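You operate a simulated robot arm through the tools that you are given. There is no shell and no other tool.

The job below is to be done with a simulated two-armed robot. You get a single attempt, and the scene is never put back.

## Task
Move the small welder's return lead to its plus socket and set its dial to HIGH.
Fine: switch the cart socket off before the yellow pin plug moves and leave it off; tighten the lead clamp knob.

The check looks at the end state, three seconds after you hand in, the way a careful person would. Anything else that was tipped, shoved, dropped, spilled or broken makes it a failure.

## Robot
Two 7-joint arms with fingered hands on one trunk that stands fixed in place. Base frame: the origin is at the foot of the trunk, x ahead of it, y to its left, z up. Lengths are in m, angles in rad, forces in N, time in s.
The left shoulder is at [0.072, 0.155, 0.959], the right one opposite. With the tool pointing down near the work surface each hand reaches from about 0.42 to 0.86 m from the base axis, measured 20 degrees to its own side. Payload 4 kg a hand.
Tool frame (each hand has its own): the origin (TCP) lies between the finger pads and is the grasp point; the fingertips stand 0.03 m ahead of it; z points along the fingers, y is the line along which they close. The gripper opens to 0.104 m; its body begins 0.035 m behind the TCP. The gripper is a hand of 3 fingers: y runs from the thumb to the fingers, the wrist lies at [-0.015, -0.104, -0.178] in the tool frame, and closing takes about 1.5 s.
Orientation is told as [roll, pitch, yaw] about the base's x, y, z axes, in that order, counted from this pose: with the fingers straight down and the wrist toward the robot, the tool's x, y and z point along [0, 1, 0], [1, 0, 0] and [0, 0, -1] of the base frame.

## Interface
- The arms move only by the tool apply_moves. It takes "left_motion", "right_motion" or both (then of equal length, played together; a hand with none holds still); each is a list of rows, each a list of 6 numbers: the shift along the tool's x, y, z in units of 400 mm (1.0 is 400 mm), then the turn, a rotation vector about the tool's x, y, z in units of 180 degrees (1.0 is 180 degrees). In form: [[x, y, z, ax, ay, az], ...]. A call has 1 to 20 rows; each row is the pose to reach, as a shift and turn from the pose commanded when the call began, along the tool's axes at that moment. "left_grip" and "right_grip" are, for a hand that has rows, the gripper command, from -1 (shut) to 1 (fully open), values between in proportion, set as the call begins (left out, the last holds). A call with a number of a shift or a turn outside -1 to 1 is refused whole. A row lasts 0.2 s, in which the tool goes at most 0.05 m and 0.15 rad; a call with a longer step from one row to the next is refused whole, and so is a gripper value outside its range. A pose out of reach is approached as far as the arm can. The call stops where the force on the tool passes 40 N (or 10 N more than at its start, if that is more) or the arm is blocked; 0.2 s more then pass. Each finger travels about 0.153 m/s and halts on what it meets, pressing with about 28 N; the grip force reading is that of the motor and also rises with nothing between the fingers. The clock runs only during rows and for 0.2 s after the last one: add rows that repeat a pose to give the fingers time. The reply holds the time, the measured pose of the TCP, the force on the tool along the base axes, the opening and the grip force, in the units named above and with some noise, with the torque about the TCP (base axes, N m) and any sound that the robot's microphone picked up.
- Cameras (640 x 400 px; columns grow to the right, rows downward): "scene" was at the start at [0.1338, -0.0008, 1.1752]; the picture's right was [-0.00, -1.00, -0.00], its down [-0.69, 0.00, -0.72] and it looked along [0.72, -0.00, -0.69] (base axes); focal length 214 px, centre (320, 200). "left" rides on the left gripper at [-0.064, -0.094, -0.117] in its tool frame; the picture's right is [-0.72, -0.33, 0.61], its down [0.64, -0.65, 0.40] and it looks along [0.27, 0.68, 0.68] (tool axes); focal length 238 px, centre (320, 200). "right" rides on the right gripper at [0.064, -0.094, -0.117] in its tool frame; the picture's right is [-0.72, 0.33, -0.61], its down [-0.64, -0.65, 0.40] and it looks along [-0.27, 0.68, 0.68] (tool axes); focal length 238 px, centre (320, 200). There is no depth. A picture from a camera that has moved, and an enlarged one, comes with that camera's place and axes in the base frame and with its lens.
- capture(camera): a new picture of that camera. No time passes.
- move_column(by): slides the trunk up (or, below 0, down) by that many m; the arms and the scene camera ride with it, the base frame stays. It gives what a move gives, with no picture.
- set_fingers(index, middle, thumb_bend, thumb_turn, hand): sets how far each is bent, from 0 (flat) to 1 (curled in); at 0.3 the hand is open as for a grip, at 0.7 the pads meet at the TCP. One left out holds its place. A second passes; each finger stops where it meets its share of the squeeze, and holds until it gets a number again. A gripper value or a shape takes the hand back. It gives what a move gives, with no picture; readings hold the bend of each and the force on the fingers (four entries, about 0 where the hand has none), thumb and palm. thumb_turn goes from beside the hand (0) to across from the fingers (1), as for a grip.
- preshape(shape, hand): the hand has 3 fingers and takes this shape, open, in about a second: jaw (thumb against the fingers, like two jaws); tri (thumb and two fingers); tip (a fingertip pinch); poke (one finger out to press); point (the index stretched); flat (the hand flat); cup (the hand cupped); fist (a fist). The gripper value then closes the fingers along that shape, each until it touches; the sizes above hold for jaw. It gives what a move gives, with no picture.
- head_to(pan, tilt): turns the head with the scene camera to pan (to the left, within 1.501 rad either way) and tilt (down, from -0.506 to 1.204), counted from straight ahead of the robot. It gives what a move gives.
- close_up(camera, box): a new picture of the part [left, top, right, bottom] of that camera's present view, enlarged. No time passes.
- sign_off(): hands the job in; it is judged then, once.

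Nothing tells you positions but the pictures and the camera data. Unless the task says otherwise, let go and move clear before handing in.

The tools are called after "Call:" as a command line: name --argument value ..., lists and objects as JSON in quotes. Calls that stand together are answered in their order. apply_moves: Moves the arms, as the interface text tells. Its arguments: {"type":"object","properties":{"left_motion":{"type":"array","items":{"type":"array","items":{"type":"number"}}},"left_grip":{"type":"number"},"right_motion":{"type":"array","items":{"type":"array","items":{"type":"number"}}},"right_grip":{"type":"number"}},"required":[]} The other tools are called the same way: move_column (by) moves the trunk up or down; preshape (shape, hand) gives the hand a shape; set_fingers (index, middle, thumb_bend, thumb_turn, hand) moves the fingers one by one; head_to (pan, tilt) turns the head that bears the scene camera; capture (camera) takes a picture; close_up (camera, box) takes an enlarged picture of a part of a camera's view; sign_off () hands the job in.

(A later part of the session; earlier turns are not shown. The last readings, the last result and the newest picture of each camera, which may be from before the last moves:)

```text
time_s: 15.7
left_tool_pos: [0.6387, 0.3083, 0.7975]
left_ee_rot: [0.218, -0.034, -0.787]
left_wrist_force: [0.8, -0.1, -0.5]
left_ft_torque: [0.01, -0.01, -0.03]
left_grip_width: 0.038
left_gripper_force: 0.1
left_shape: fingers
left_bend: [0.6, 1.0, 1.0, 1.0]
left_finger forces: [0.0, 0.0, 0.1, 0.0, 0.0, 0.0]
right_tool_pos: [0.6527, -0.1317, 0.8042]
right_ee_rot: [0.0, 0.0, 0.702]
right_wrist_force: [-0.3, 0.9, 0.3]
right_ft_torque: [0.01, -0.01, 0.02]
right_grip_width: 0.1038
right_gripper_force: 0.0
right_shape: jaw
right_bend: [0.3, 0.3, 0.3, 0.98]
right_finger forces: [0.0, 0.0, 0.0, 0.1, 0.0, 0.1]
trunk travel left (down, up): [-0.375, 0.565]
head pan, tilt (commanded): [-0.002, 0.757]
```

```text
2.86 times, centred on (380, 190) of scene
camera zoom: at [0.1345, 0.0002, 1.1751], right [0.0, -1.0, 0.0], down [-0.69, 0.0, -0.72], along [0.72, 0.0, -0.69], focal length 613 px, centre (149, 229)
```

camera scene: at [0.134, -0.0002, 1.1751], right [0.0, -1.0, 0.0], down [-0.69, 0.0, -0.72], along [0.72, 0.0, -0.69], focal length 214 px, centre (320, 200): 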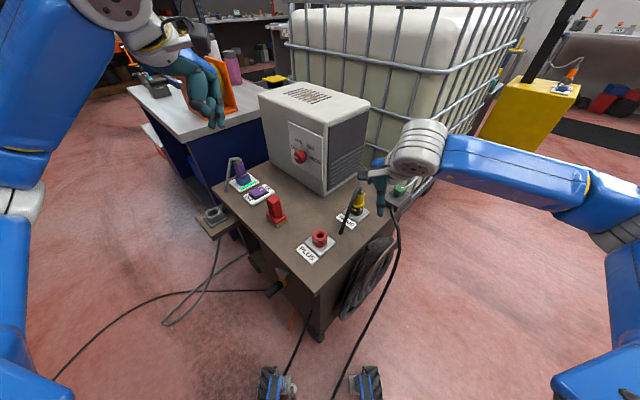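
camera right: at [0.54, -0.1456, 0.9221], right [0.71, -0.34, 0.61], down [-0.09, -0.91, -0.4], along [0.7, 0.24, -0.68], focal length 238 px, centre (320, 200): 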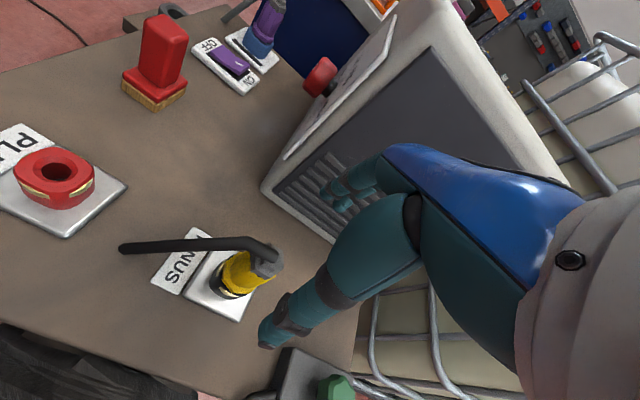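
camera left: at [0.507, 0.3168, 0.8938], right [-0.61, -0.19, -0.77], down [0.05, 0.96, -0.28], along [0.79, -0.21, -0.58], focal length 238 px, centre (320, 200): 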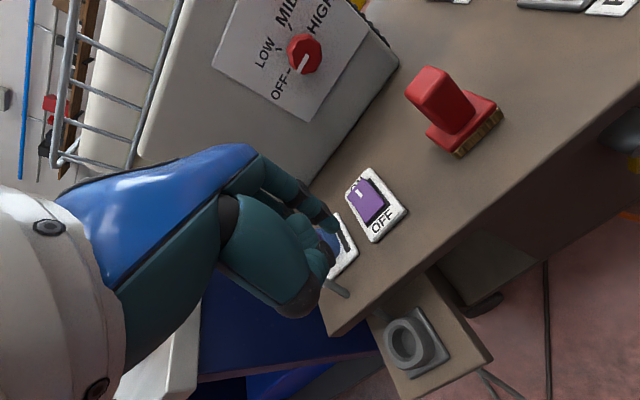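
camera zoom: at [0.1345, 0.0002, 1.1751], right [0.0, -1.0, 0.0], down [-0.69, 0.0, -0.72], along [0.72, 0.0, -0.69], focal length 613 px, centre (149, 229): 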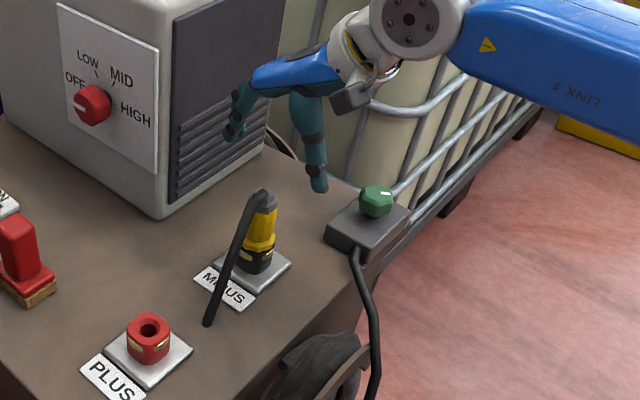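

The plug axis works out to about (0.651,-0.127), with its top near z≈0.73. I'll centre on it and come down with the hand open to straddle the yellow body.

Call:
apply_moves --right_motion '[[0.011, 0.0045, 0.05, 0, 0, 0], [0.011, 0.0045, 0.1, 0, 0, 0], [0.011, 0.0045, 0.15, 0, 0, 0], [0.011, 0.0045, 0.19, 0, 0, 0], [0.011, 0.0045, 0.215, 0, 0, 0]]'

Call:
capture --camera "right"

Call:
close_up --camera "scene" --box '[310, 140, 430, 240]'

Call:
close_up --camera "right" --box '[160, 150, 400, 370]'

```text
time_s: 16.9
left_tool_pos: [0.6377, 0.3095, 0.7971]
left_ee_rot: [0.219, -0.034, -0.787]
left_wrist_force: [-0.6, -0.6, -0.4]
left_ft_torque: [0.01, 0.01, -0.02]
left_grip_width: 0.0383
left_gripper_force: 0.0
left_shape: fingers
left_bend: [0.6, 1.0, 1.0, 1.0]
left_finger forces: [0.0, 0.1, 0.0, 0.0, 0.0, 0.1]
right_tool_pos: [0.6515, -0.1259, 0.7188]
right_ee_rot: [0.0, -0.003, 0.7]
right_wrist_force: [0.1, 0.0, -0.1]
right_ft_torque: [0.0, 0.01, 0.02]
right_grip_width: 0.1035
right_gripper_force: 0.0
right_shape: jaw
right_bend: [0.3, 0.3, 0.3, 0.98]
right_finger forces: [0.1, 0.0, 0.0, 0.0, 0.0, 0.0]
trunk travel left (down, up): [-0.375, 0.565]
head pan, tilt (commanded): [-0.002, 0.757]
```

```text
taken
camera right: at [0.5385, -0.1406, 0.8364], right [0.71, -0.34, 0.61], down [-0.09, -0.91, -0.4], along [0.7, 0.24, -0.68], focal length 238 px, centre (320, 200)
```

right: 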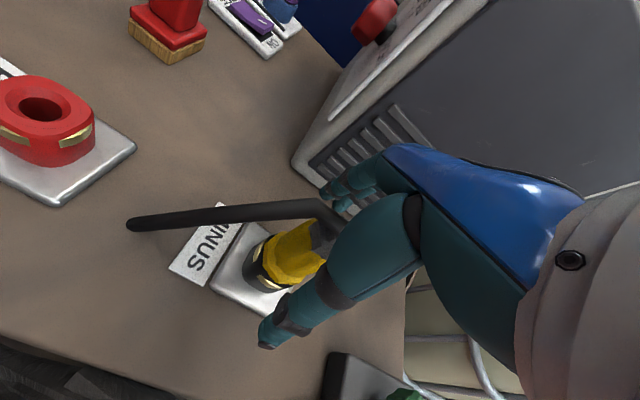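

```text
4.00 times, centred on (370, 190) of scene
camera zoom: at [0.1344, 0.0001, 1.1751], right [0.0, -1.0, 0.0], down [-0.69, 0.0, -0.72], along [0.72, 0.0, -0.69], focal length 858 px, centre (120, 240)
```

zoom: 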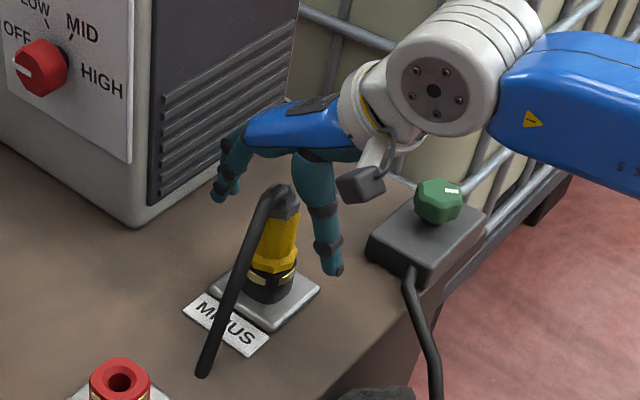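

```text
1.82 times, centred on (280, 260) of right
camera zoom: at [0.5385, -0.1406, 0.8364], right [0.71, -0.34, 0.61], down [-0.09, -0.91, -0.4], along [0.7, 0.24, -0.68], focal length 433 px, centre (393, 91)
```

zoom: 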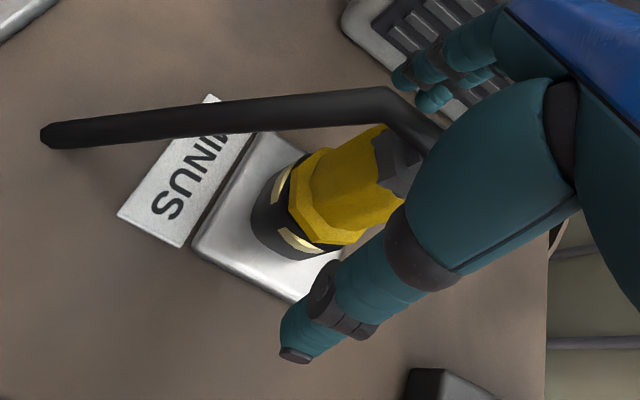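

The hand straddles the plug cleanly. I'll lower another 1 cm and close the grip.

Call:
apply_moves --right_motion '[[0, 0, 0.015, 0, 0, 0], [0, 0, 0.027, 0, 0, 0]]'

Call:
apply_moves --right_motion '[[0, 0, 0, 0, 0, 0], [0, 0, 0, 0, 0, 0], [0, 0, 0, 0, 0, 0], [0, 0, 0, 0, 0, 0], [0, 0, 0, 0, 0, 0], [0, 0, 0, 0, 0, 0], [0, 0, 0, 0, 0, 0], [0, 0, 0, 0, 0, 0]]' --right_grip -1

Call:
capture --camera "right"

Call:
close_up --camera "scene" --box '[310, 140, 430, 240]'

```text
time_s: 17.4
left_tool_pos: [0.6394, 0.3086, 0.7978]
left_ee_rot: [0.218, -0.034, -0.787]
left_wrist_force: [-0.4, -0.7, -0.2]
left_ft_torque: [0.01, 0.02, -0.02]
left_grip_width: 0.0382
left_gripper_force: 0.1
left_shape: fingers
left_bend: [0.6, 1.0, 1.0, 1.0]
left_finger forces: [0.1, 0.0, 0.1, 0.1, 0.1, 0.0]
right_tool_pos: [0.6518, -0.129, 0.7085]
right_ee_rot: [-0.002, -0.001, 0.699]
right_wrist_force: [-0.7, 1.1, 1.0]
right_ft_torque: [0.0, 0.01, 0.01]
right_grip_width: 0.1039
right_gripper_force: 0.1
right_shape: jaw
right_bend: [0.3, 0.3, 0.3, 0.98]
right_finger forces: [0.0, 0.1, 0.1, 0.0, 0.0, 0.1]
trunk travel left (down, up): [-0.375, 0.565]
head pan, tilt (commanded): [-0.002, 0.757]
```

```text
time_s: 19.2
left_tool_pos: [0.6381, 0.3083, 0.7977]
left_ee_rot: [0.218, -0.038, -0.788]
left_wrist_force: [-0.9, -0.2, 0.1]
left_ft_torque: [0.0, 0.0, -0.02]
left_grip_width: 0.038
left_gripper_force: 0.0
left_shape: fingers
left_bend: [0.6, 1.0, 1.0, 1.0]
left_finger forces: [0.0, 0.0, 0.1, 0.0, 0.0, 0.0]
right_tool_pos: [0.6508, -0.1278, 0.7084]
right_ee_rot: [-0.001, 0.0, 0.699]
right_wrist_force: [-0.2, -0.2, 0.2]
right_ft_torque: [0.01, 0.02, 0.0]
right_grip_width: 0.0274
right_gripper_force: 28.2
right_shape: jaw
right_bend: [0.74, 0.58, 0.74, 1.0]
right_finger forces: [16.1, 8.5, 0.0, 0.1, 24.8, 0.0]
trunk travel left (down, up): [-0.375, 0.565]
head pan, tilt (commanded): [-0.002, 0.757]
```

```text
taken
camera right: at [0.5387, -0.1414, 0.8251], right [0.71, -0.34, 0.61], down [-0.09, -0.91, -0.4], along [0.7, 0.24, -0.68], focal length 238 px, centre (320, 200)
```

right: 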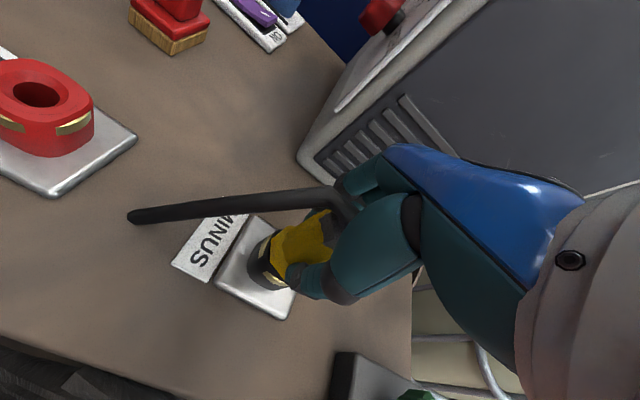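

```text
4.00 times, centred on (370, 190) of scene
camera zoom: at [0.1344, 0.0002, 1.1751], right [0.0, -1.0, 0.0], down [-0.69, 0.0, -0.72], along [0.72, 0.0, -0.69], focal length 858 px, centre (120, 240)
```

zoom: 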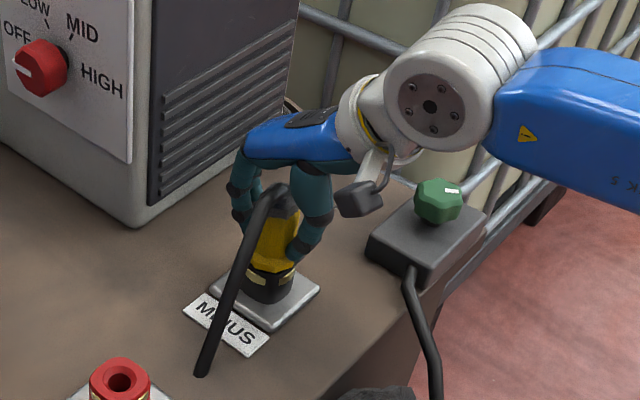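

The index closed farther than the middle finger, so the plug sits off-centre in the grip. I'll open, shift 7 mm away from the stub side, and regrip.

Call:
apply_moves --right_motion '[[0, 0, 0, 0, 0, 0], [0, 0, 0, 0, 0, 0], [0, 0, 0, 0, 0, 0], [0, 0, 0, 0, 0, 0], [0, 0, 0, 0, 0, 0], [0, 0, 0, 0, 0, 0], [-0.0175, 0, 0, 0, 0, 0], [-0.0175, 0, 0, 0, 0, 0]]' --right_grip 1

Call:
apply_moves --right_motion '[[0, 0, 0, 0, 0, 0], [0, 0, 0, 0, 0, 0], [0, 0, 0, 0, 0, 0], [0, 0, 0, 0, 0, 0], [0, 0, 0, 0, 0, 0], [0, 0, 0, 0, 0, 0], [0, 0, 0, 0, 0, 0], [0, 0, 0, 0, 0, 0]]' --right_grip -1

Call:
close_up --camera "right" --box '[200, 140, 400, 320]'

Call:
close_up --camera "scene" --box '[330, 150, 410, 220]'

```text
time_s: 21.1
left_tool_pos: [0.6388, 0.3075, 0.7958]
left_ee_rot: [0.219, -0.034, -0.786]
left_wrist_force: [0.9, 0.2, 1.0]
left_ft_torque: [0.01, -0.01, 0.0]
left_grip_width: 0.0378
left_gripper_force: 0.0
left_shape: fingers
left_bend: [0.6, 1.0, 1.0, 1.0]
left_finger forces: [0.0, 0.0, 0.1, 0.1, 0.0, 0.1]
right_tool_pos: [0.6558, -0.134, 0.7091]
right_ee_rot: [0.001, 0.0, 0.7]
right_wrist_force: [0.3, 0.3, 1.0]
right_ft_torque: [0.03, 0.0, -0.04]
right_grip_width: 0.1037
right_gripper_force: 0.1
right_shape: jaw
right_bend: [0.3, 0.3, 0.3, 0.98]
right_finger forces: [0.0, 0.1, 0.1, 0.0, 0.0, 0.1]
trunk travel left (down, up): [-0.375, 0.565]
head pan, tilt (commanded): [-0.002, 0.757]
```

```text
time_s: 22.9
left_tool_pos: [0.6384, 0.3087, 0.7971]
left_ee_rot: [0.217, -0.035, -0.786]
left_wrist_force: [0.5, -0.4, 0.6]
left_ft_torque: [0.0, 0.01, 0.0]
left_grip_width: 0.038
left_gripper_force: 0.1
left_shape: fingers
left_bend: [0.6, 1.0, 1.0, 1.0]
left_finger forces: [0.0, 0.0, 0.0, 0.1, 0.1, 0.1]
right_tool_pos: [0.6542, -0.1341, 0.7082]
right_ee_rot: [-0.001, 0.001, 0.699]
right_wrist_force: [-0.2, 0.3, -0.8]
right_ft_torque: [-0.02, -0.05, 0.0]
right_grip_width: 0.0231
right_gripper_force: 28.5
right_shape: jaw
right_bend: [0.74, 0.65, 0.75, 1.0]
right_finger forces: [16.8, 5.5, 0.1, 0.0, 22.7, 0.0]
trunk travel left (down, up): [-0.375, 0.565]
head pan, tilt (commanded): [-0.002, 0.757]
```

```text
2.22 times, centred on (300, 230) of right
camera zoom: at [0.543, -0.1469, 0.8254], right [0.71, -0.34, 0.61], down [-0.09, -0.91, -0.4], along [0.7, 0.24, -0.68], focal length 530 px, centre (364, 133)
```

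zoom: 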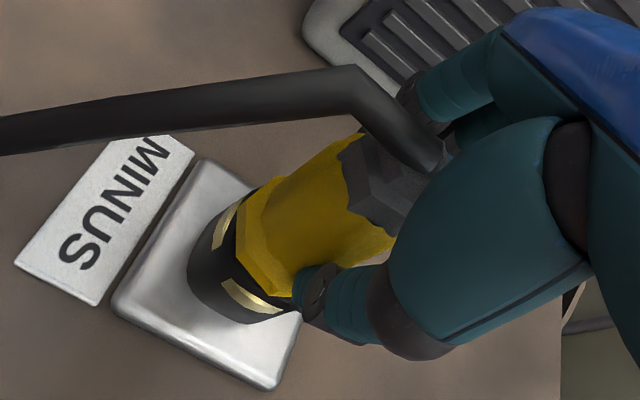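

```text
5.71 times, centred on (370, 185) of scene
camera zoom: at [0.1343, 0.0001, 1.1751], right [0.0, -1.0, 0.0], down [-0.69, 0.0, -0.72], along [0.72, 0.0, -0.69], focal length 1226 px, centre (34, 286)
```

zoom: 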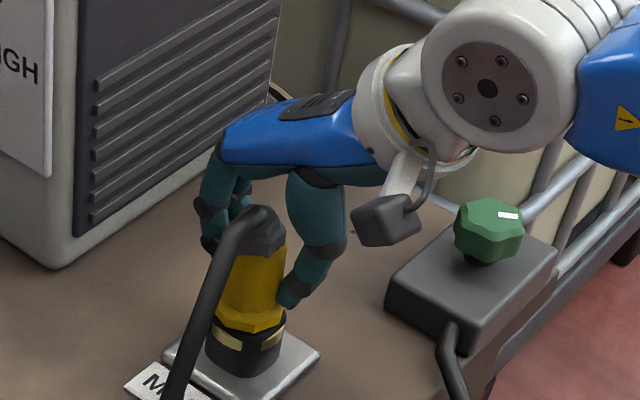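

The index still closes past where I'd expect, and I can't see the far side. Before pulling, I'll bring the left hand's camera round to view the grip from the other side.

Call:
apply_moves --left_motion '[[-0.05, 0.03, -0.08, 0, -0.012, 0.02], [-0.13, 0.07, -0.13, -0.001, -0.022, 0.04], [-0.22, 0.12, -0.18, -0.001, -0.033, 0.06], [-0.31, 0.17, -0.22, -0.002, -0.043, 0.08], [-0.41, 0.225, -0.25, -0.002, -0.053, 0.1], [-0.51, 0.28, -0.271, -0.003, -0.063, 0.116], [-0.609, 0.3365, -0.271, -0.003, -0.0716, 0.1315], [-0.609, 0.3365, -0.271, -0.003, -0.0716, 0.1315]]'

Call:
capture --camera "left"

```text
time_s: 24.6
left_tool_pos: [0.5454, 0.0284, 0.8546]
left_ee_rot: [-0.001, -0.001, -1.196]
left_wrist_force: [0.7, -0.2, -0.1]
left_ft_torque: [0.01, 0.0, 0.0]
left_grip_width: 0.0379
left_gripper_force: 0.1
left_shape: fingers
left_bend: [0.6, 1.0, 1.0, 1.0]
left_finger forces: [0.1, 0.1, 0.0, 0.0, 0.1, 0.1]
right_tool_pos: [0.6563, -0.1344, 0.7087]
right_ee_rot: [-0.001, -0.002, 0.699]
right_wrist_force: [-0.5, 0.4, 0.2]
right_ft_torque: [-0.05, 0.01, -0.02]
right_grip_width: 0.0229
right_gripper_force: 28.1
right_shape: jaw
right_bend: [0.74, 0.65, 0.75, 1.0]
right_finger forces: [16.9, 5.8, 0.1, 0.1, 22.6, 0.0]
trunk travel left (down, up): [-0.375, 0.565]
head pan, tilt (commanded): [-0.002, 0.757]
```

```text
taken
camera left: at [0.453, 0.094, 0.9707], right [-0.79, 0.04, -0.61], down [0.36, 0.84, -0.41], along [0.5, -0.54, -0.68], focal length 238 px, centre (320, 200)
```

left: 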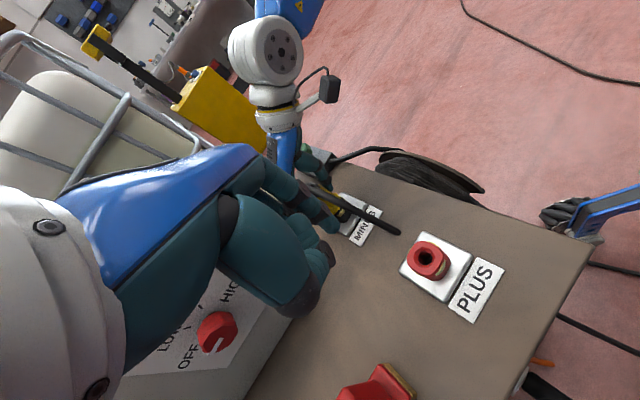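

My left fingers hide the grip, so I'll shift the left hand up and forward a bit.

Call:
apply_moves --left_motion '[[0.05, 0.018, -0.1, 0, 0, 0], [0.093, 0.036, -0.2, 0, 0, 0], [0.093, 0.036, -0.2, 0, 0, 0]]'

Call:
capture --camera "left"

Call:
close_up --camera "left" --box '[310, 130, 430, 230]'

```text
time_s: 25.4
left_tool_pos: [0.5873, 0.0296, 0.9349]
left_ee_rot: [-0.003, 0.002, -1.198]
left_wrist_force: [0.5, 0.5, 0.7]
left_ft_torque: [-0.04, 0.01, -0.02]
left_grip_width: 0.0383
left_gripper_force: 0.1
left_shape: fingers
left_bend: [0.6, 1.0, 1.0, 1.0]
left_finger forces: [0.0, 0.0, 0.0, 0.1, 0.1, 0.1]
right_tool_pos: [0.6554, -0.1348, 0.7095]
right_ee_rot: [0.001, -0.002, 0.699]
right_wrist_force: [0.3, -0.3, 0.2]
right_ft_torque: [-0.03, 0.01, 0.04]
right_grip_width: 0.0227
right_gripper_force: 28.0
right_shape: jaw
right_bend: [0.74, 0.72, 0.75, 1.0]
right_finger forces: [17.1, 5.8, 0.1, 0.0, 23.0, 0.0]
trunk travel left (down, up): [-0.375, 0.565]
head pan, tilt (commanded): [-0.002, 0.757]
```

```text
taken
camera left: at [0.494, 0.0936, 1.0513], right [-0.79, 0.04, -0.61], down [0.36, 0.84, -0.41], along [0.5, -0.54, -0.68], focal length 238 px, centre (320, 200)
```

left: 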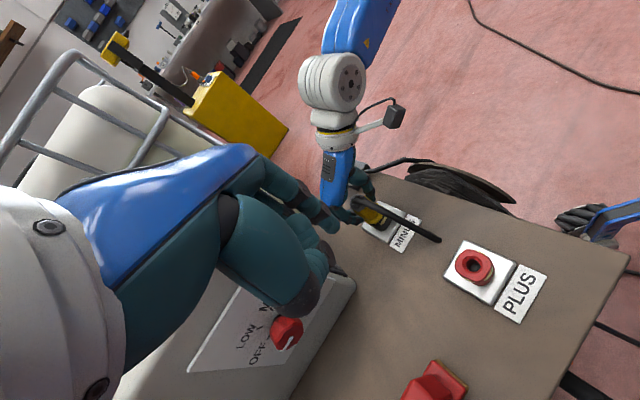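

```text
4.00 times, centred on (370, 180) of left
camera zoom: at [0.494, 0.0936, 1.0513], right [-0.79, 0.04, -0.61], down [0.36, 0.84, -0.41], along [0.5, -0.54, -0.68], focal length 953 px, centre (120, 280)
```

zoom: 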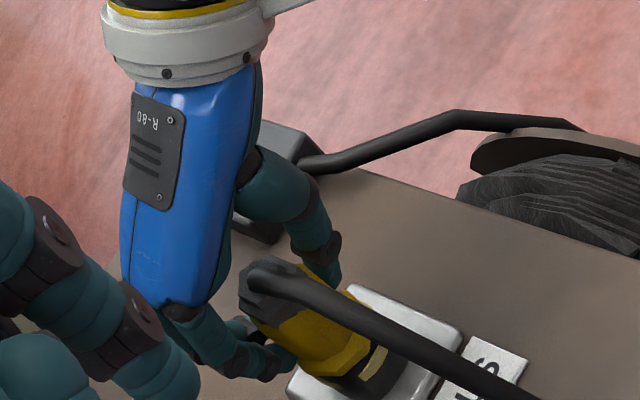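

This view shows the hand gripping only the plug's far edge, so the shift should go the other way. I'll open, move 13 mm toward the stub side, and check before closing.

Call:
apply_moves --right_motion '[[0, 0, 0, 0, 0, 0], [0, 0, 0, 0, 0, 0], [0, 0, 0, 0, 0, 0], [0, 0, 0, 0, 0, 0], [0, 0, 0, 0, 0, 0], [0, 0, 0, 0, 0, 0], [0.015, 0, 0, 0, 0, 0], [0.0325, 0, 0, 0, 0, 0], [0.0325, 0, 0, 0, 0, 0]]' --right_grip 1

Call:
close_up --camera "left" --box '[310, 130, 430, 230]'

Call:
close_up --camera "right" --box '[200, 140, 400, 360]'

Call:
close_up --camera "scene" --box '[330, 150, 410, 220]'

```text
time_s: 27.4
left_tool_pos: [0.5861, 0.0277, 0.9342]
left_ee_rot: [-0.002, 0.002, -1.198]
left_wrist_force: [-0.1, -0.6, -0.5]
left_ft_torque: [0.0, 0.0, 0.0]
left_grip_width: 0.0383
left_gripper_force: 0.1
left_shape: fingers
left_bend: [0.6, 1.0, 1.0, 1.0]
left_finger forces: [0.1, 0.0, 0.1, 0.0, 0.0, 0.1]
right_tool_pos: [0.647, -0.1245, 0.7082]
right_ee_rot: [-0.002, -0.002, 0.699]
right_wrist_force: [0.5, 0.8, -1.1]
right_ft_torque: [0.0, 0.0, 0.01]
right_grip_width: 0.1035
right_gripper_force: 0.1
right_shape: jaw
right_bend: [0.3, 0.3, 0.3, 0.98]
right_finger forces: [0.0, 0.0, 0.0, 0.0, 0.0, 0.1]
trunk travel left (down, up): [-0.375, 0.565]
head pan, tilt (commanded): [-0.002, 0.757]
```

```text
4.00 times, centred on (370, 180) of left
camera zoom: at [0.4939, 0.0935, 1.051], right [-0.79, 0.04, -0.61], down [0.36, 0.84, -0.4], along [0.5, -0.54, -0.68], focal length 953 px, centre (120, 280)
```

zoom: 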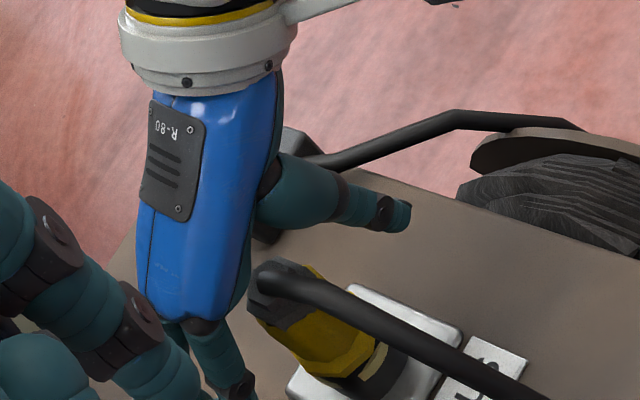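

```text
1.82 times, centred on (300, 250) of right
camera zoom: at [0.5347, -0.1379, 0.8254], right [0.71, -0.34, 0.61], down [-0.09, -0.91, -0.41], along [0.7, 0.24, -0.68], focal length 433 px, centre (356, 109)
```

zoom: 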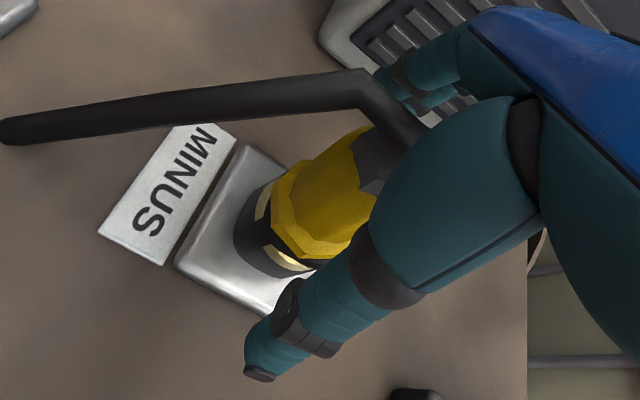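

```text
5.71 times, centred on (370, 185) of scene
camera zoom: at [0.1346, -0.0009, 1.1751], right [0.0, -1.0, 0.0], down [-0.69, 0.0, -0.72], along [0.72, 0.0, -0.69], focal length 1226 px, centre (34, 286)
```

zoom: 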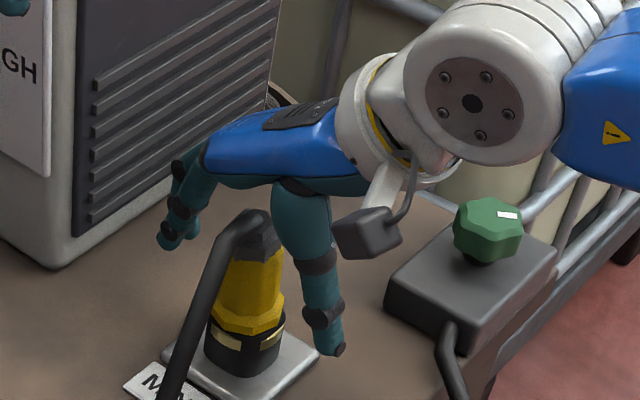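

The plug is nearly centred now; one more 4 mm shift, then I'll close.

Call:
apply_moves --right_motion '[[0.01, 0, 0.002, 0, 0, 0], [0.01, 0, 0.002, 0, 0, 0], [0.01, 0, 0.002, 0, 0, 0], [0.01, 0, 0.002, 0, 0, 0], [0.01, 0, 0.002, 0, 0, 0], [0.01, 0, 0.002, 0, 0, 0], [0.01, 0, 0.002, 0, 0, 0], [0.01, 0, 0.002, 0, 0, 0]]' --right_grip -1

Call:
close_up --camera "left" --box '[310, 130, 430, 230]'

Call:
close_up --camera "right" --box '[200, 140, 400, 360]'

Call:
close_up --camera "scene" --box '[330, 150, 410, 220]'

```text
time_s: 29.2
left_tool_pos: [0.5867, 0.0283, 0.9342]
left_ee_rot: [-0.003, 0.003, -1.197]
left_wrist_force: [0.3, -0.2, -0.1]
left_ft_torque: [0.0, -0.04, 0.01]
left_grip_width: 0.0381
left_gripper_force: 0.1
left_shape: fingers
left_bend: [0.6, 1.0, 1.0, 1.0]
left_finger forces: [0.0, 0.0, 0.0, 0.0, 0.0, 0.0]
right_tool_pos: [0.6452, -0.1231, 0.7084]
right_ee_rot: [0.0, -0.003, 0.701]
right_wrist_force: [-0.1, 0.6, 0.2]
right_ft_torque: [-0.04, 0.0, -0.01]
right_grip_width: 0.0271
right_gripper_force: 28.2
right_shape: jaw
right_bend: [0.74, 0.54, 0.74, 1.0]
right_finger forces: [15.7, 8.8, 0.0, 0.0, 24.6, 0.1]
trunk travel left (down, up): [-0.375, 0.565]
head pan, tilt (commanded): [-0.002, 0.757]
```

```text
4.00 times, centred on (370, 180) of left
camera zoom: at [0.4939, 0.0935, 1.051], right [-0.79, 0.04, -0.61], down [0.36, 0.84, -0.4], along [0.5, -0.54, -0.68], focal length 953 px, centre (120, 280)
```

zoom: 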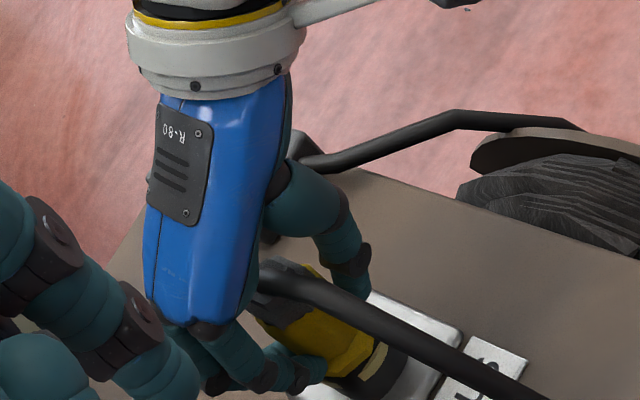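

```text
1.82 times, centred on (300, 250) of right
camera zoom: at [0.5321, -0.1351, 0.8245], right [0.71, -0.34, 0.61], down [-0.09, -0.91, -0.41], along [0.7, 0.24, -0.68], focal length 433 px, centre (356, 109)
```

zoom: 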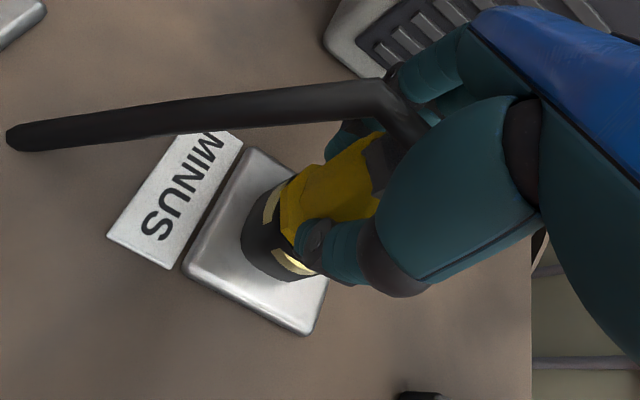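

```text
5.71 times, centred on (370, 185) of scene
camera zoom: at [0.1347, -0.0009, 1.175], right [0.0, -1.0, 0.0], down [-0.69, 0.0, -0.72], along [0.72, 0.0, -0.69], focal length 1226 px, centre (34, 286)
```

zoom: 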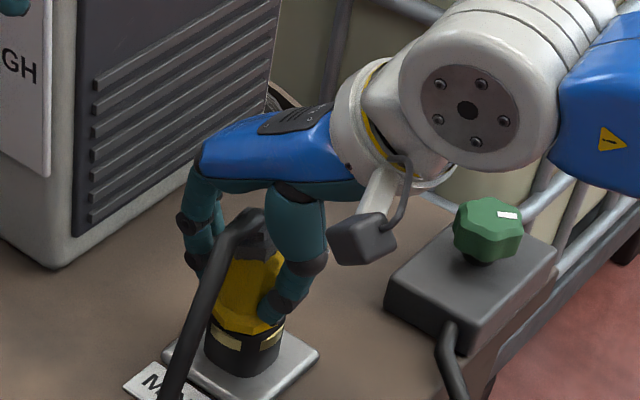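

The fingers now wrap the yellow body from both sides. I'll pull straight up slowly and watch whether the plug comes along.

Call:
apply_moves --right_motion '[[0, 0, -0.0125, 0, 0, 0], [0, 0, -0.025, 0, 0, 0], [0, 0, -0.0375, 0, 0, 0], [0, 0, -0.05, 0, 0, 0]]'

Call:
close_up --camera "left" --box '[310, 130, 430, 230]'

Call:
close_up --camera "scene" --box '[330, 150, 410, 220]'

```text
time_s: 30.2
left_tool_pos: [0.5882, 0.0287, 0.9355]
left_ee_rot: [-0.002, 0.002, -1.197]
left_wrist_force: [0.0, 1.1, -0.3]
left_ft_torque: [-0.01, -0.02, 0.0]
left_grip_width: 0.038
left_gripper_force: 0.1
left_shape: fingers
left_bend: [0.6, 1.0, 1.0, 1.0]
left_finger forces: [0.1, 0.0, 0.0, 0.0, 0.0, 0.1]
right_tool_pos: [0.6454, -0.1212, 0.7285]
right_ee_rot: [-0.001, -0.003, 0.703]
right_wrist_force: [-0.4, 0.4, -0.4]
right_ft_torque: [-0.03, 0.0, 0.0]
right_grip_width: 0.0272
right_gripper_force: 27.9
right_shape: jaw
right_bend: [0.74, 0.54, 0.74, 1.0]
right_finger forces: [15.7, 9.0, 0.0, 0.0, 24.6, 0.1]
trunk travel left (down, up): [-0.375, 0.565]
head pan, tilt (commanded): [-0.002, 0.757]
```

```text
4.00 times, centred on (370, 180) of left
camera zoom: at [0.4938, 0.0935, 1.051], right [-0.79, 0.04, -0.61], down [0.36, 0.84, -0.4], along [0.5, -0.54, -0.68], focal length 953 px, centre (120, 280)
```

zoom: 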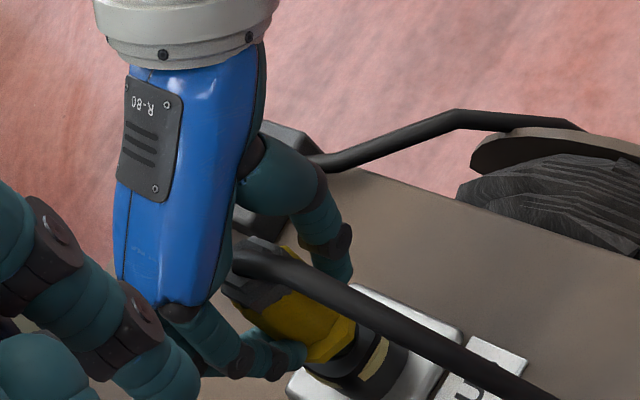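

```text
5.71 times, centred on (370, 185) of scene
camera zoom: at [0.1346, -0.0009, 1.1751], right [0.0, -1.0, 0.0], down [-0.69, 0.0, -0.72], along [0.72, 0.0, -0.69], focal length 1226 px, centre (34, 286)
```

zoom: 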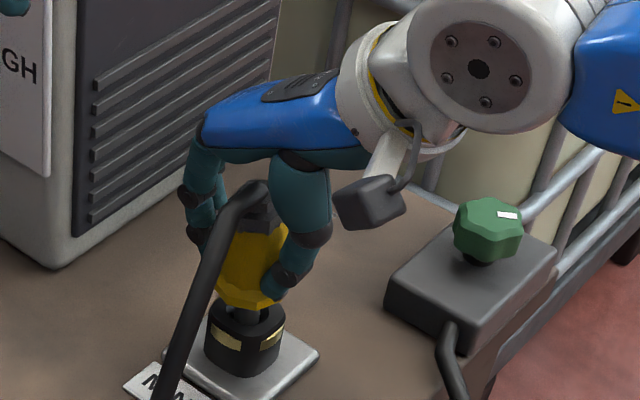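

The plug rises with the hand and its pin is showing. I'll lift it fully clear.

Call:
apply_moves --right_motion '[[0, 0, -0.03, 0, 0, 0], [0, 0, -0.06, 0, 0, 0], [0, 0, -0.1, 0, 0, 0], [0, 0, -0.15, 0, 0, 0], [0, 0, -0.2, 0, 0, 0]]'

Call:
capture --camera "left"

Call:
capture --camera "right"

Call:
close_up --camera "scene" --box '[290, 120, 430, 280]'

```text
time_s: 31.4
left_tool_pos: [0.5862, 0.0281, 0.9348]
left_ee_rot: [-0.003, 0.0, -1.197]
left_wrist_force: [-0.2, -0.7, 0.9]
left_ft_torque: [0.0, -0.01, -0.02]
left_grip_width: 0.0379
left_gripper_force: 0.1
left_shape: fingers
left_bend: [0.6, 1.0, 1.0, 1.0]
left_finger forces: [0.0, 0.0, 0.0, 0.1, 0.1, 0.0]
right_tool_pos: [0.6445, -0.1226, 0.8074]
right_ee_rot: [-0.002, 0.0, 0.702]
right_wrist_force: [0.4, 0.8, -0.5]
right_ft_torque: [-0.01, 0.01, 0.0]
right_grip_width: 0.0273
right_gripper_force: 28.7
right_shape: jaw
right_bend: [0.74, 0.54, 0.74, 1.0]
right_finger forces: [15.8, 8.9, 0.1, 0.0, 24.7, 0.1]
trunk travel left (down, up): [-0.375, 0.565]
head pan, tilt (commanded): [-0.002, 0.757]
```

```text
taken
camera left: at [0.4937, 0.0936, 1.0511], right [-0.79, 0.04, -0.61], down [0.36, 0.84, -0.4], along [0.5, -0.54, -0.68], focal length 238 px, centre (320, 200)
```

left: 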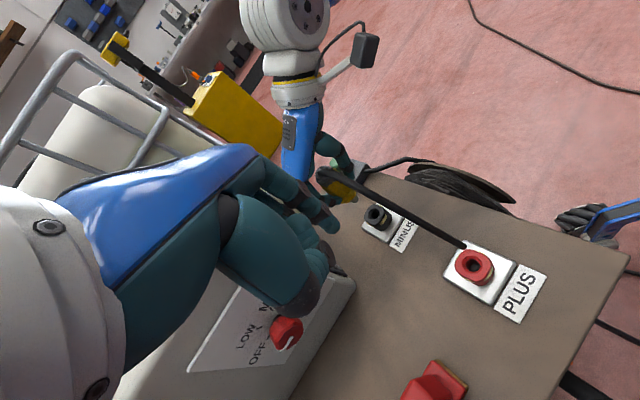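

```text
taken
camera right: at [0.5325, -0.1351, 0.9235], right [0.71, -0.34, 0.61], down [-0.09, -0.91, -0.4], along [0.7, 0.24, -0.68], focal length 238 px, centre (320, 200)
```

right: 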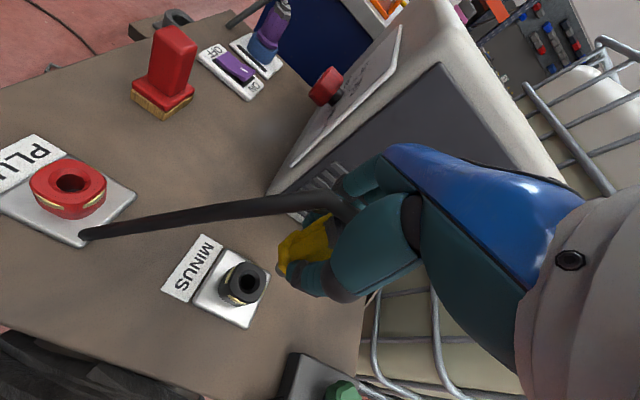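

```text
2.50 times, centred on (360, 200) of scene
camera zoom: at [0.1344, -0.0007, 1.1751], right [0.0, -1.0, 0.0], down [-0.69, 0.0, -0.72], along [0.72, 0.0, -0.69], focal length 536 px, centre (220, 200)
```

zoom: 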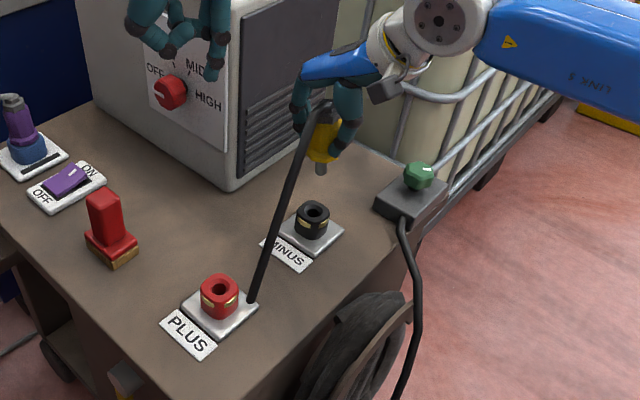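

The plug is out and held firmly. I'll measure both socket holes in close-ups to get the exact MINUS→PLUS offset.

Call:
close_up --camera "left" --box '[350, 190, 510, 290]'

Call:
close_up --camera "scene" --box '[290, 180, 390, 250]'

Call:
close_up --camera "right" --box '[0, 130, 300, 330]'

Call:
close_up --camera "scene" --box '[335, 140, 395, 180]'

```text
4.00 times, centred on (430, 240) of left
camera zoom: at [0.4937, 0.0936, 1.0511], right [-0.79, 0.04, -0.61], down [0.36, 0.84, -0.4], along [0.5, -0.54, -0.68], focal length 953 px, centre (-120, 40)
```

zoom: 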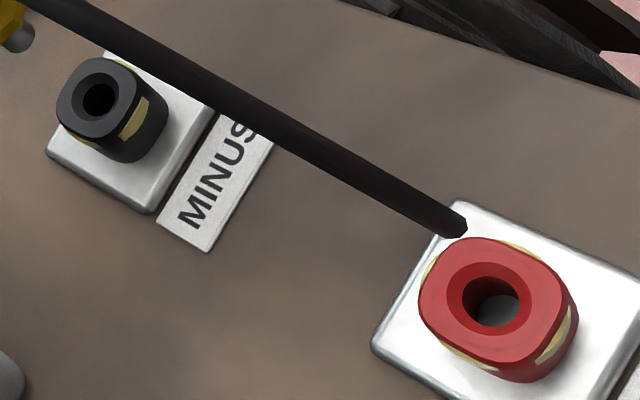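

```text
5.71 times, centred on (340, 215) of scene
camera zoom: at [0.1344, -0.0007, 1.1751], right [0.0, -1.0, 0.0], down [-0.69, 0.0, -0.72], along [0.72, 0.0, -0.69], focal length 1226 px, centre (206, 114)
```

zoom: 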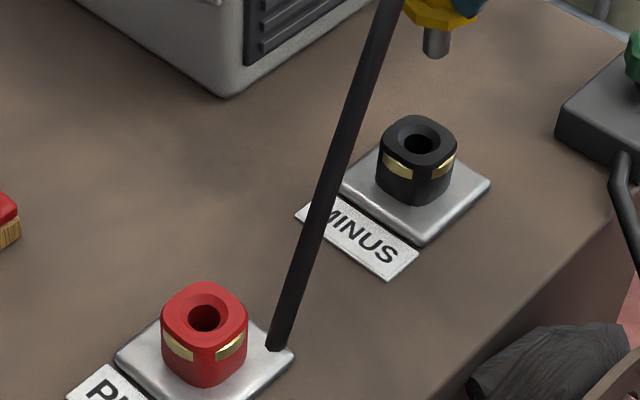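

```text
2.00 times, centred on (150, 230) of right
camera zoom: at [0.5325, -0.1351, 0.9235], right [0.71, -0.34, 0.61], down [-0.09, -0.91, -0.4], along [0.7, 0.24, -0.68], focal length 477 px, centre (660, 140)
```

zoom: 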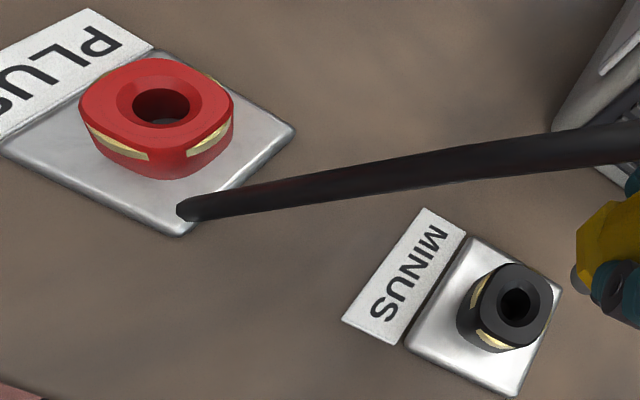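

```text
10.00 times, centred on (365, 160) of scene
camera zoom: at [0.1344, -0.0007, 1.1751], right [0.0, -1.0, 0.0], down [-0.69, 0.0, -0.72], along [0.72, 0.0, -0.69], focal length 2145 px, centre (-130, 600)
```

zoom: 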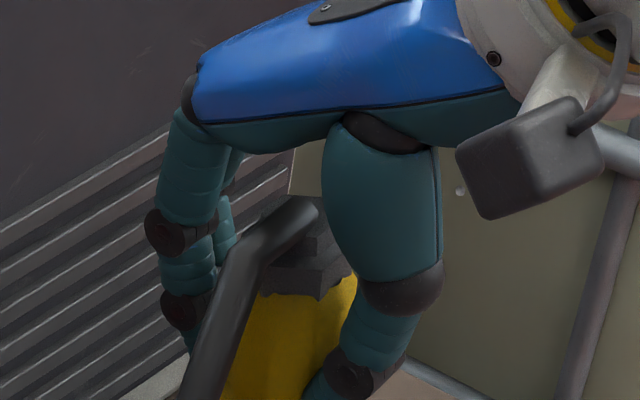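

MINUS hole is at about (0.653,-0.129,0.655) and PLUS at (0.524,0.000,0.654), an offset of (-0.130,+0.129). I'll clear the left hand out to the side where it can still see PLUS, then carry the plug over.

Call:
apply_moves --left_motion '[[0.04, -0.088, 0.01, 0, 0, 0], [0.08, -0.177, 0.03, 0, 0, 0], [0.12, -0.266, 0.06, 0, 0, 0], [0.16, -0.354, 0.1, 0, 0, 0], [0.2, -0.443, 0.14, 0, 0, 0], [0.24, -0.53, 0.18, 0, 0, 0], [0.281, -0.62, 0.2125, 0, 0, 0]]'

Call:
capture --camera "left"

```text
time_s: 33.0
left_tool_pos: [0.6006, 0.3034, 0.8503]
left_ee_rot: [-0.003, -0.001, -1.197]
left_wrist_force: [0.6, 1.0, -0.3]
left_ft_torque: [-0.01, 0.01, -0.01]
left_grip_width: 0.0382
left_gripper_force: 0.0
left_shape: fingers
left_bend: [0.6, 1.0, 1.0, 1.0]
left_finger forces: [0.0, 0.1, 0.1, 0.0, 0.1, 0.1]
right_tool_pos: [0.6461, -0.1206, 0.8069]
right_ee_rot: [-0.003, -0.003, 0.7]
right_wrist_force: [0.2, -0.4, -0.1]
right_ft_torque: [0.02, -0.01, -0.01]
right_grip_width: 0.0274
right_gripper_force: 27.8
right_shape: jaw
right_bend: [0.74, 0.54, 0.74, 1.0]
right_finger forces: [15.7, 8.8, 0.0, 0.0, 24.7, 0.0]
trunk travel left (down, up): [-0.375, 0.565]
head pan, tilt (commanded): [-0.002, 0.757]
```

```text
taken
camera left: at [0.5065, 0.3687, 0.9655], right [-0.79, 0.04, -0.61], down [0.36, 0.84, -0.41], along [0.5, -0.54, -0.68], focal length 238 px, centre (320, 200)
```

left: 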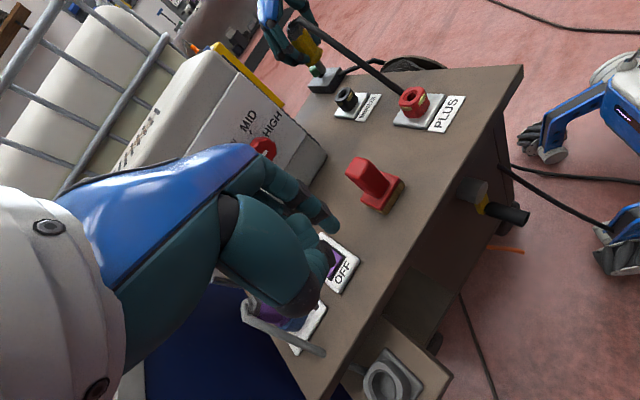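

Left camera has a clear view. Now I'll carry the plug over PLUS, staying at the present height.

Call:
apply_moves --right_motion '[[0.07, -0.006, 0, 0, 0, 0], [0.15, -0.013, 0, 0, 0, 0], [0.24, -0.021, 0, 0, 0, 0], [0.33, -0.029, 0, 0, 0, 0], [0.41, -0.036, 0, 0, 0, 0], [0.455, -0.04, 0, 0, 0, 0], [0.455, -0.04, 0, 0, 0, 0]]'

Call:
capture --camera "right"

Call:
close_up --camera "left" --box '[330, 20, 490, 140]'

Call:
close_up --camera "scene" --box '[260, 160, 380, 260]'

```text
time_s: 34.6
left_tool_pos: [0.5992, 0.3019, 0.8497]
left_ee_rot: [-0.002, 0.0, -1.198]
left_wrist_force: [-0.4, -0.1, -0.4]
left_ft_torque: [0.0, 0.01, 0.01]
left_grip_width: 0.0381
left_gripper_force: 0.0
left_shape: fingers
left_bend: [0.6, 1.0, 1.0, 1.0]
left_finger forces: [0.0, 0.0, 0.0, 0.1, 0.0, 0.1]
right_tool_pos: [0.5148, 0.0077, 0.8078]
right_ee_rot: [-0.002, 0.0, 0.7]
right_wrist_force: [0.2, -0.1, -0.6]
right_ft_torque: [0.01, -0.01, 0.02]
right_grip_width: 0.0269
right_gripper_force: 27.6
right_shape: jaw
right_bend: [0.74, 0.54, 0.74, 1.0]
right_finger forces: [15.8, 9.0, 0.0, 0.1, 24.7, 0.0]
trunk travel left (down, up): [-0.375, 0.565]
head pan, tilt (commanded): [-0.002, 0.757]
```

```text
taken
camera right: at [0.4014, -0.0051, 0.9239], right [0.71, -0.34, 0.61], down [-0.09, -0.91, -0.4], along [0.7, 0.24, -0.68], focal length 238 px, centre (320, 200)
```

right: 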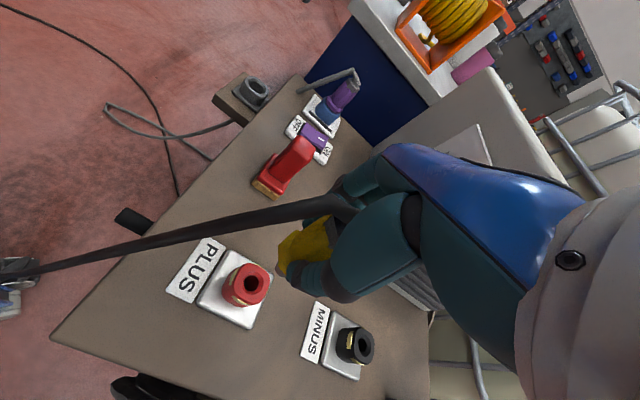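

```text
3.33 times, centred on (410, 80) of left
camera zoom: at [0.5064, 0.3676, 0.9659], right [-0.79, 0.04, -0.61], down [0.36, 0.84, -0.41], along [0.5, -0.54, -0.68], focal length 794 px, centre (20, 600)
```

zoom: 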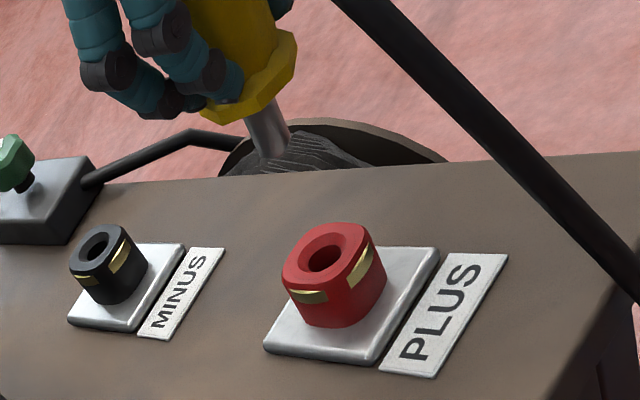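

```text
4.00 times, centred on (320, 210) of scene
camera zoom: at [0.1343, 0.0006, 1.1751], right [0.0, -1.0, 0.0], down [-0.69, 0.0, -0.72], along [0.72, 0.0, -0.69], focal length 858 px, centre (320, 160)
```

zoom: 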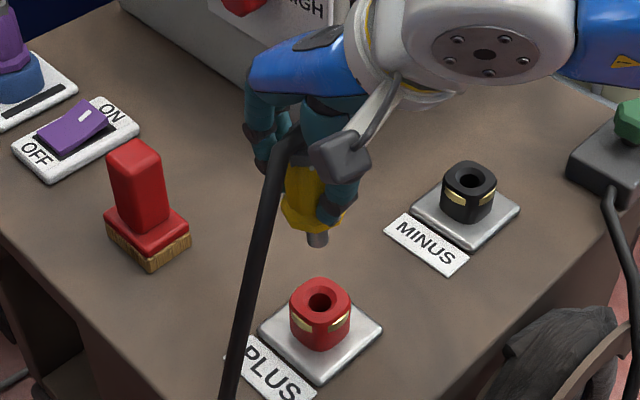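

The pin tip is at about (0.524,0.003,0.725), 3.5 mm to the left of the PLUS hole. I'll correct that and descend to just above the hole to recheck.

Call:
apply_moves --right_motion '[[-0.0067, -0.0056, 0.04, 0, 0, 0], [-0.0067, -0.0056, 0.08, 0, 0, 0], [-0.0067, -0.0056, 0.12, 0, 0, 0], [-0.0067, -0.0056, 0.145, 0, 0, 0], [-0.0067, -0.0056, 0.145, 0, 0, 0]]'

Call:
close_up --camera "left" --box '[350, 40, 470, 130]'

Call:
close_up --camera "scene" --box '[280, 190, 360, 260]'

Call:
close_up --camera "right" --box '[160, 160, 360, 320]'

```text
time_s: 35.9
left_tool_pos: [0.6009, 0.303, 0.85]
left_ee_rot: [-0.002, 0.0, -1.197]
left_wrist_force: [0.2, 1.0, -0.4]
left_ft_torque: [0.01, 0.03, 0.02]
left_grip_width: 0.0382
left_gripper_force: 0.1
left_shape: fingers
left_bend: [0.6, 1.0, 1.0, 1.0]
left_finger forces: [0.1, 0.1, 0.1, 0.1, 0.0, 0.2]
right_tool_pos: [0.5161, 0.0049, 0.7492]
right_ee_rot: [0.0, 0.002, 0.701]
right_wrist_force: [-0.2, -0.3, -0.7]
right_ft_torque: [-0.03, -0.03, -0.02]
right_grip_width: 0.0274
right_gripper_force: 27.9
right_shape: jaw
right_bend: [0.74, 0.54, 0.74, 1.0]
right_finger forces: [15.8, 8.9, 0.0, 0.0, 24.7, 0.1]
trunk travel left (down, up): [-0.375, 0.565]
head pan, tilt (commanded): [-0.002, 0.757]
```

```text
4.44 times, centred on (410, 85) of left
camera zoom: at [0.5063, 0.3677, 0.9659], right [-0.79, 0.04, -0.61], down [0.36, 0.84, -0.41], along [0.5, -0.54, -0.68], focal length 1059 px, centre (-80, 711)
```

zoom: 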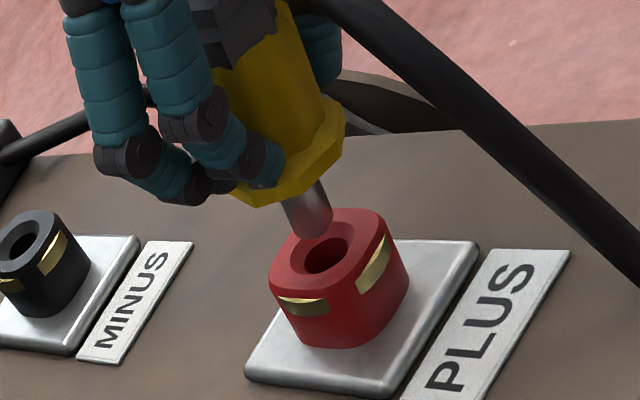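

```text
5.71 times, centred on (320, 225) of scene
camera zoom: at [0.1342, 0.0007, 1.1751], right [0.0, -1.0, 0.0], down [-0.69, 0.0, -0.72], along [0.72, 0.0, -0.69], focal length 1226 px, centre (320, 57)
```

zoom: 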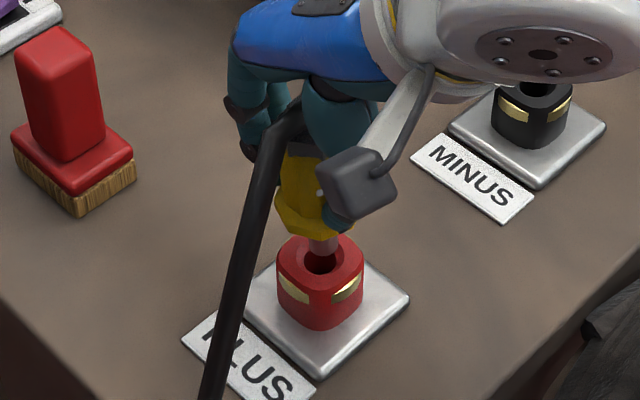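

```text
2.50 times, centred on (260, 240) of right
camera zoom: at [0.4029, -0.0084, 0.8658], right [0.71, -0.34, 0.61], down [-0.09, -0.91, -0.4], along [0.7, 0.24, -0.68], focal length 596 px, centre (470, 100)
```

zoom: 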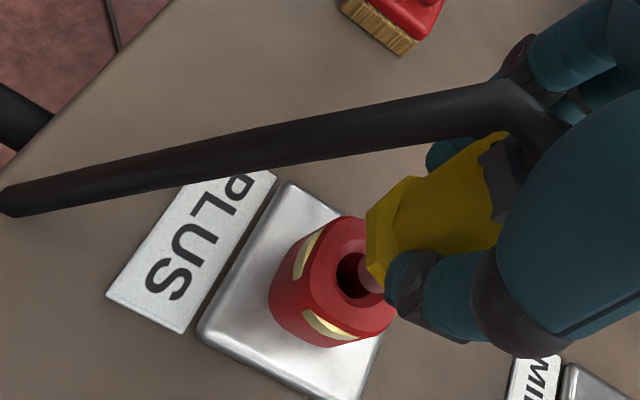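

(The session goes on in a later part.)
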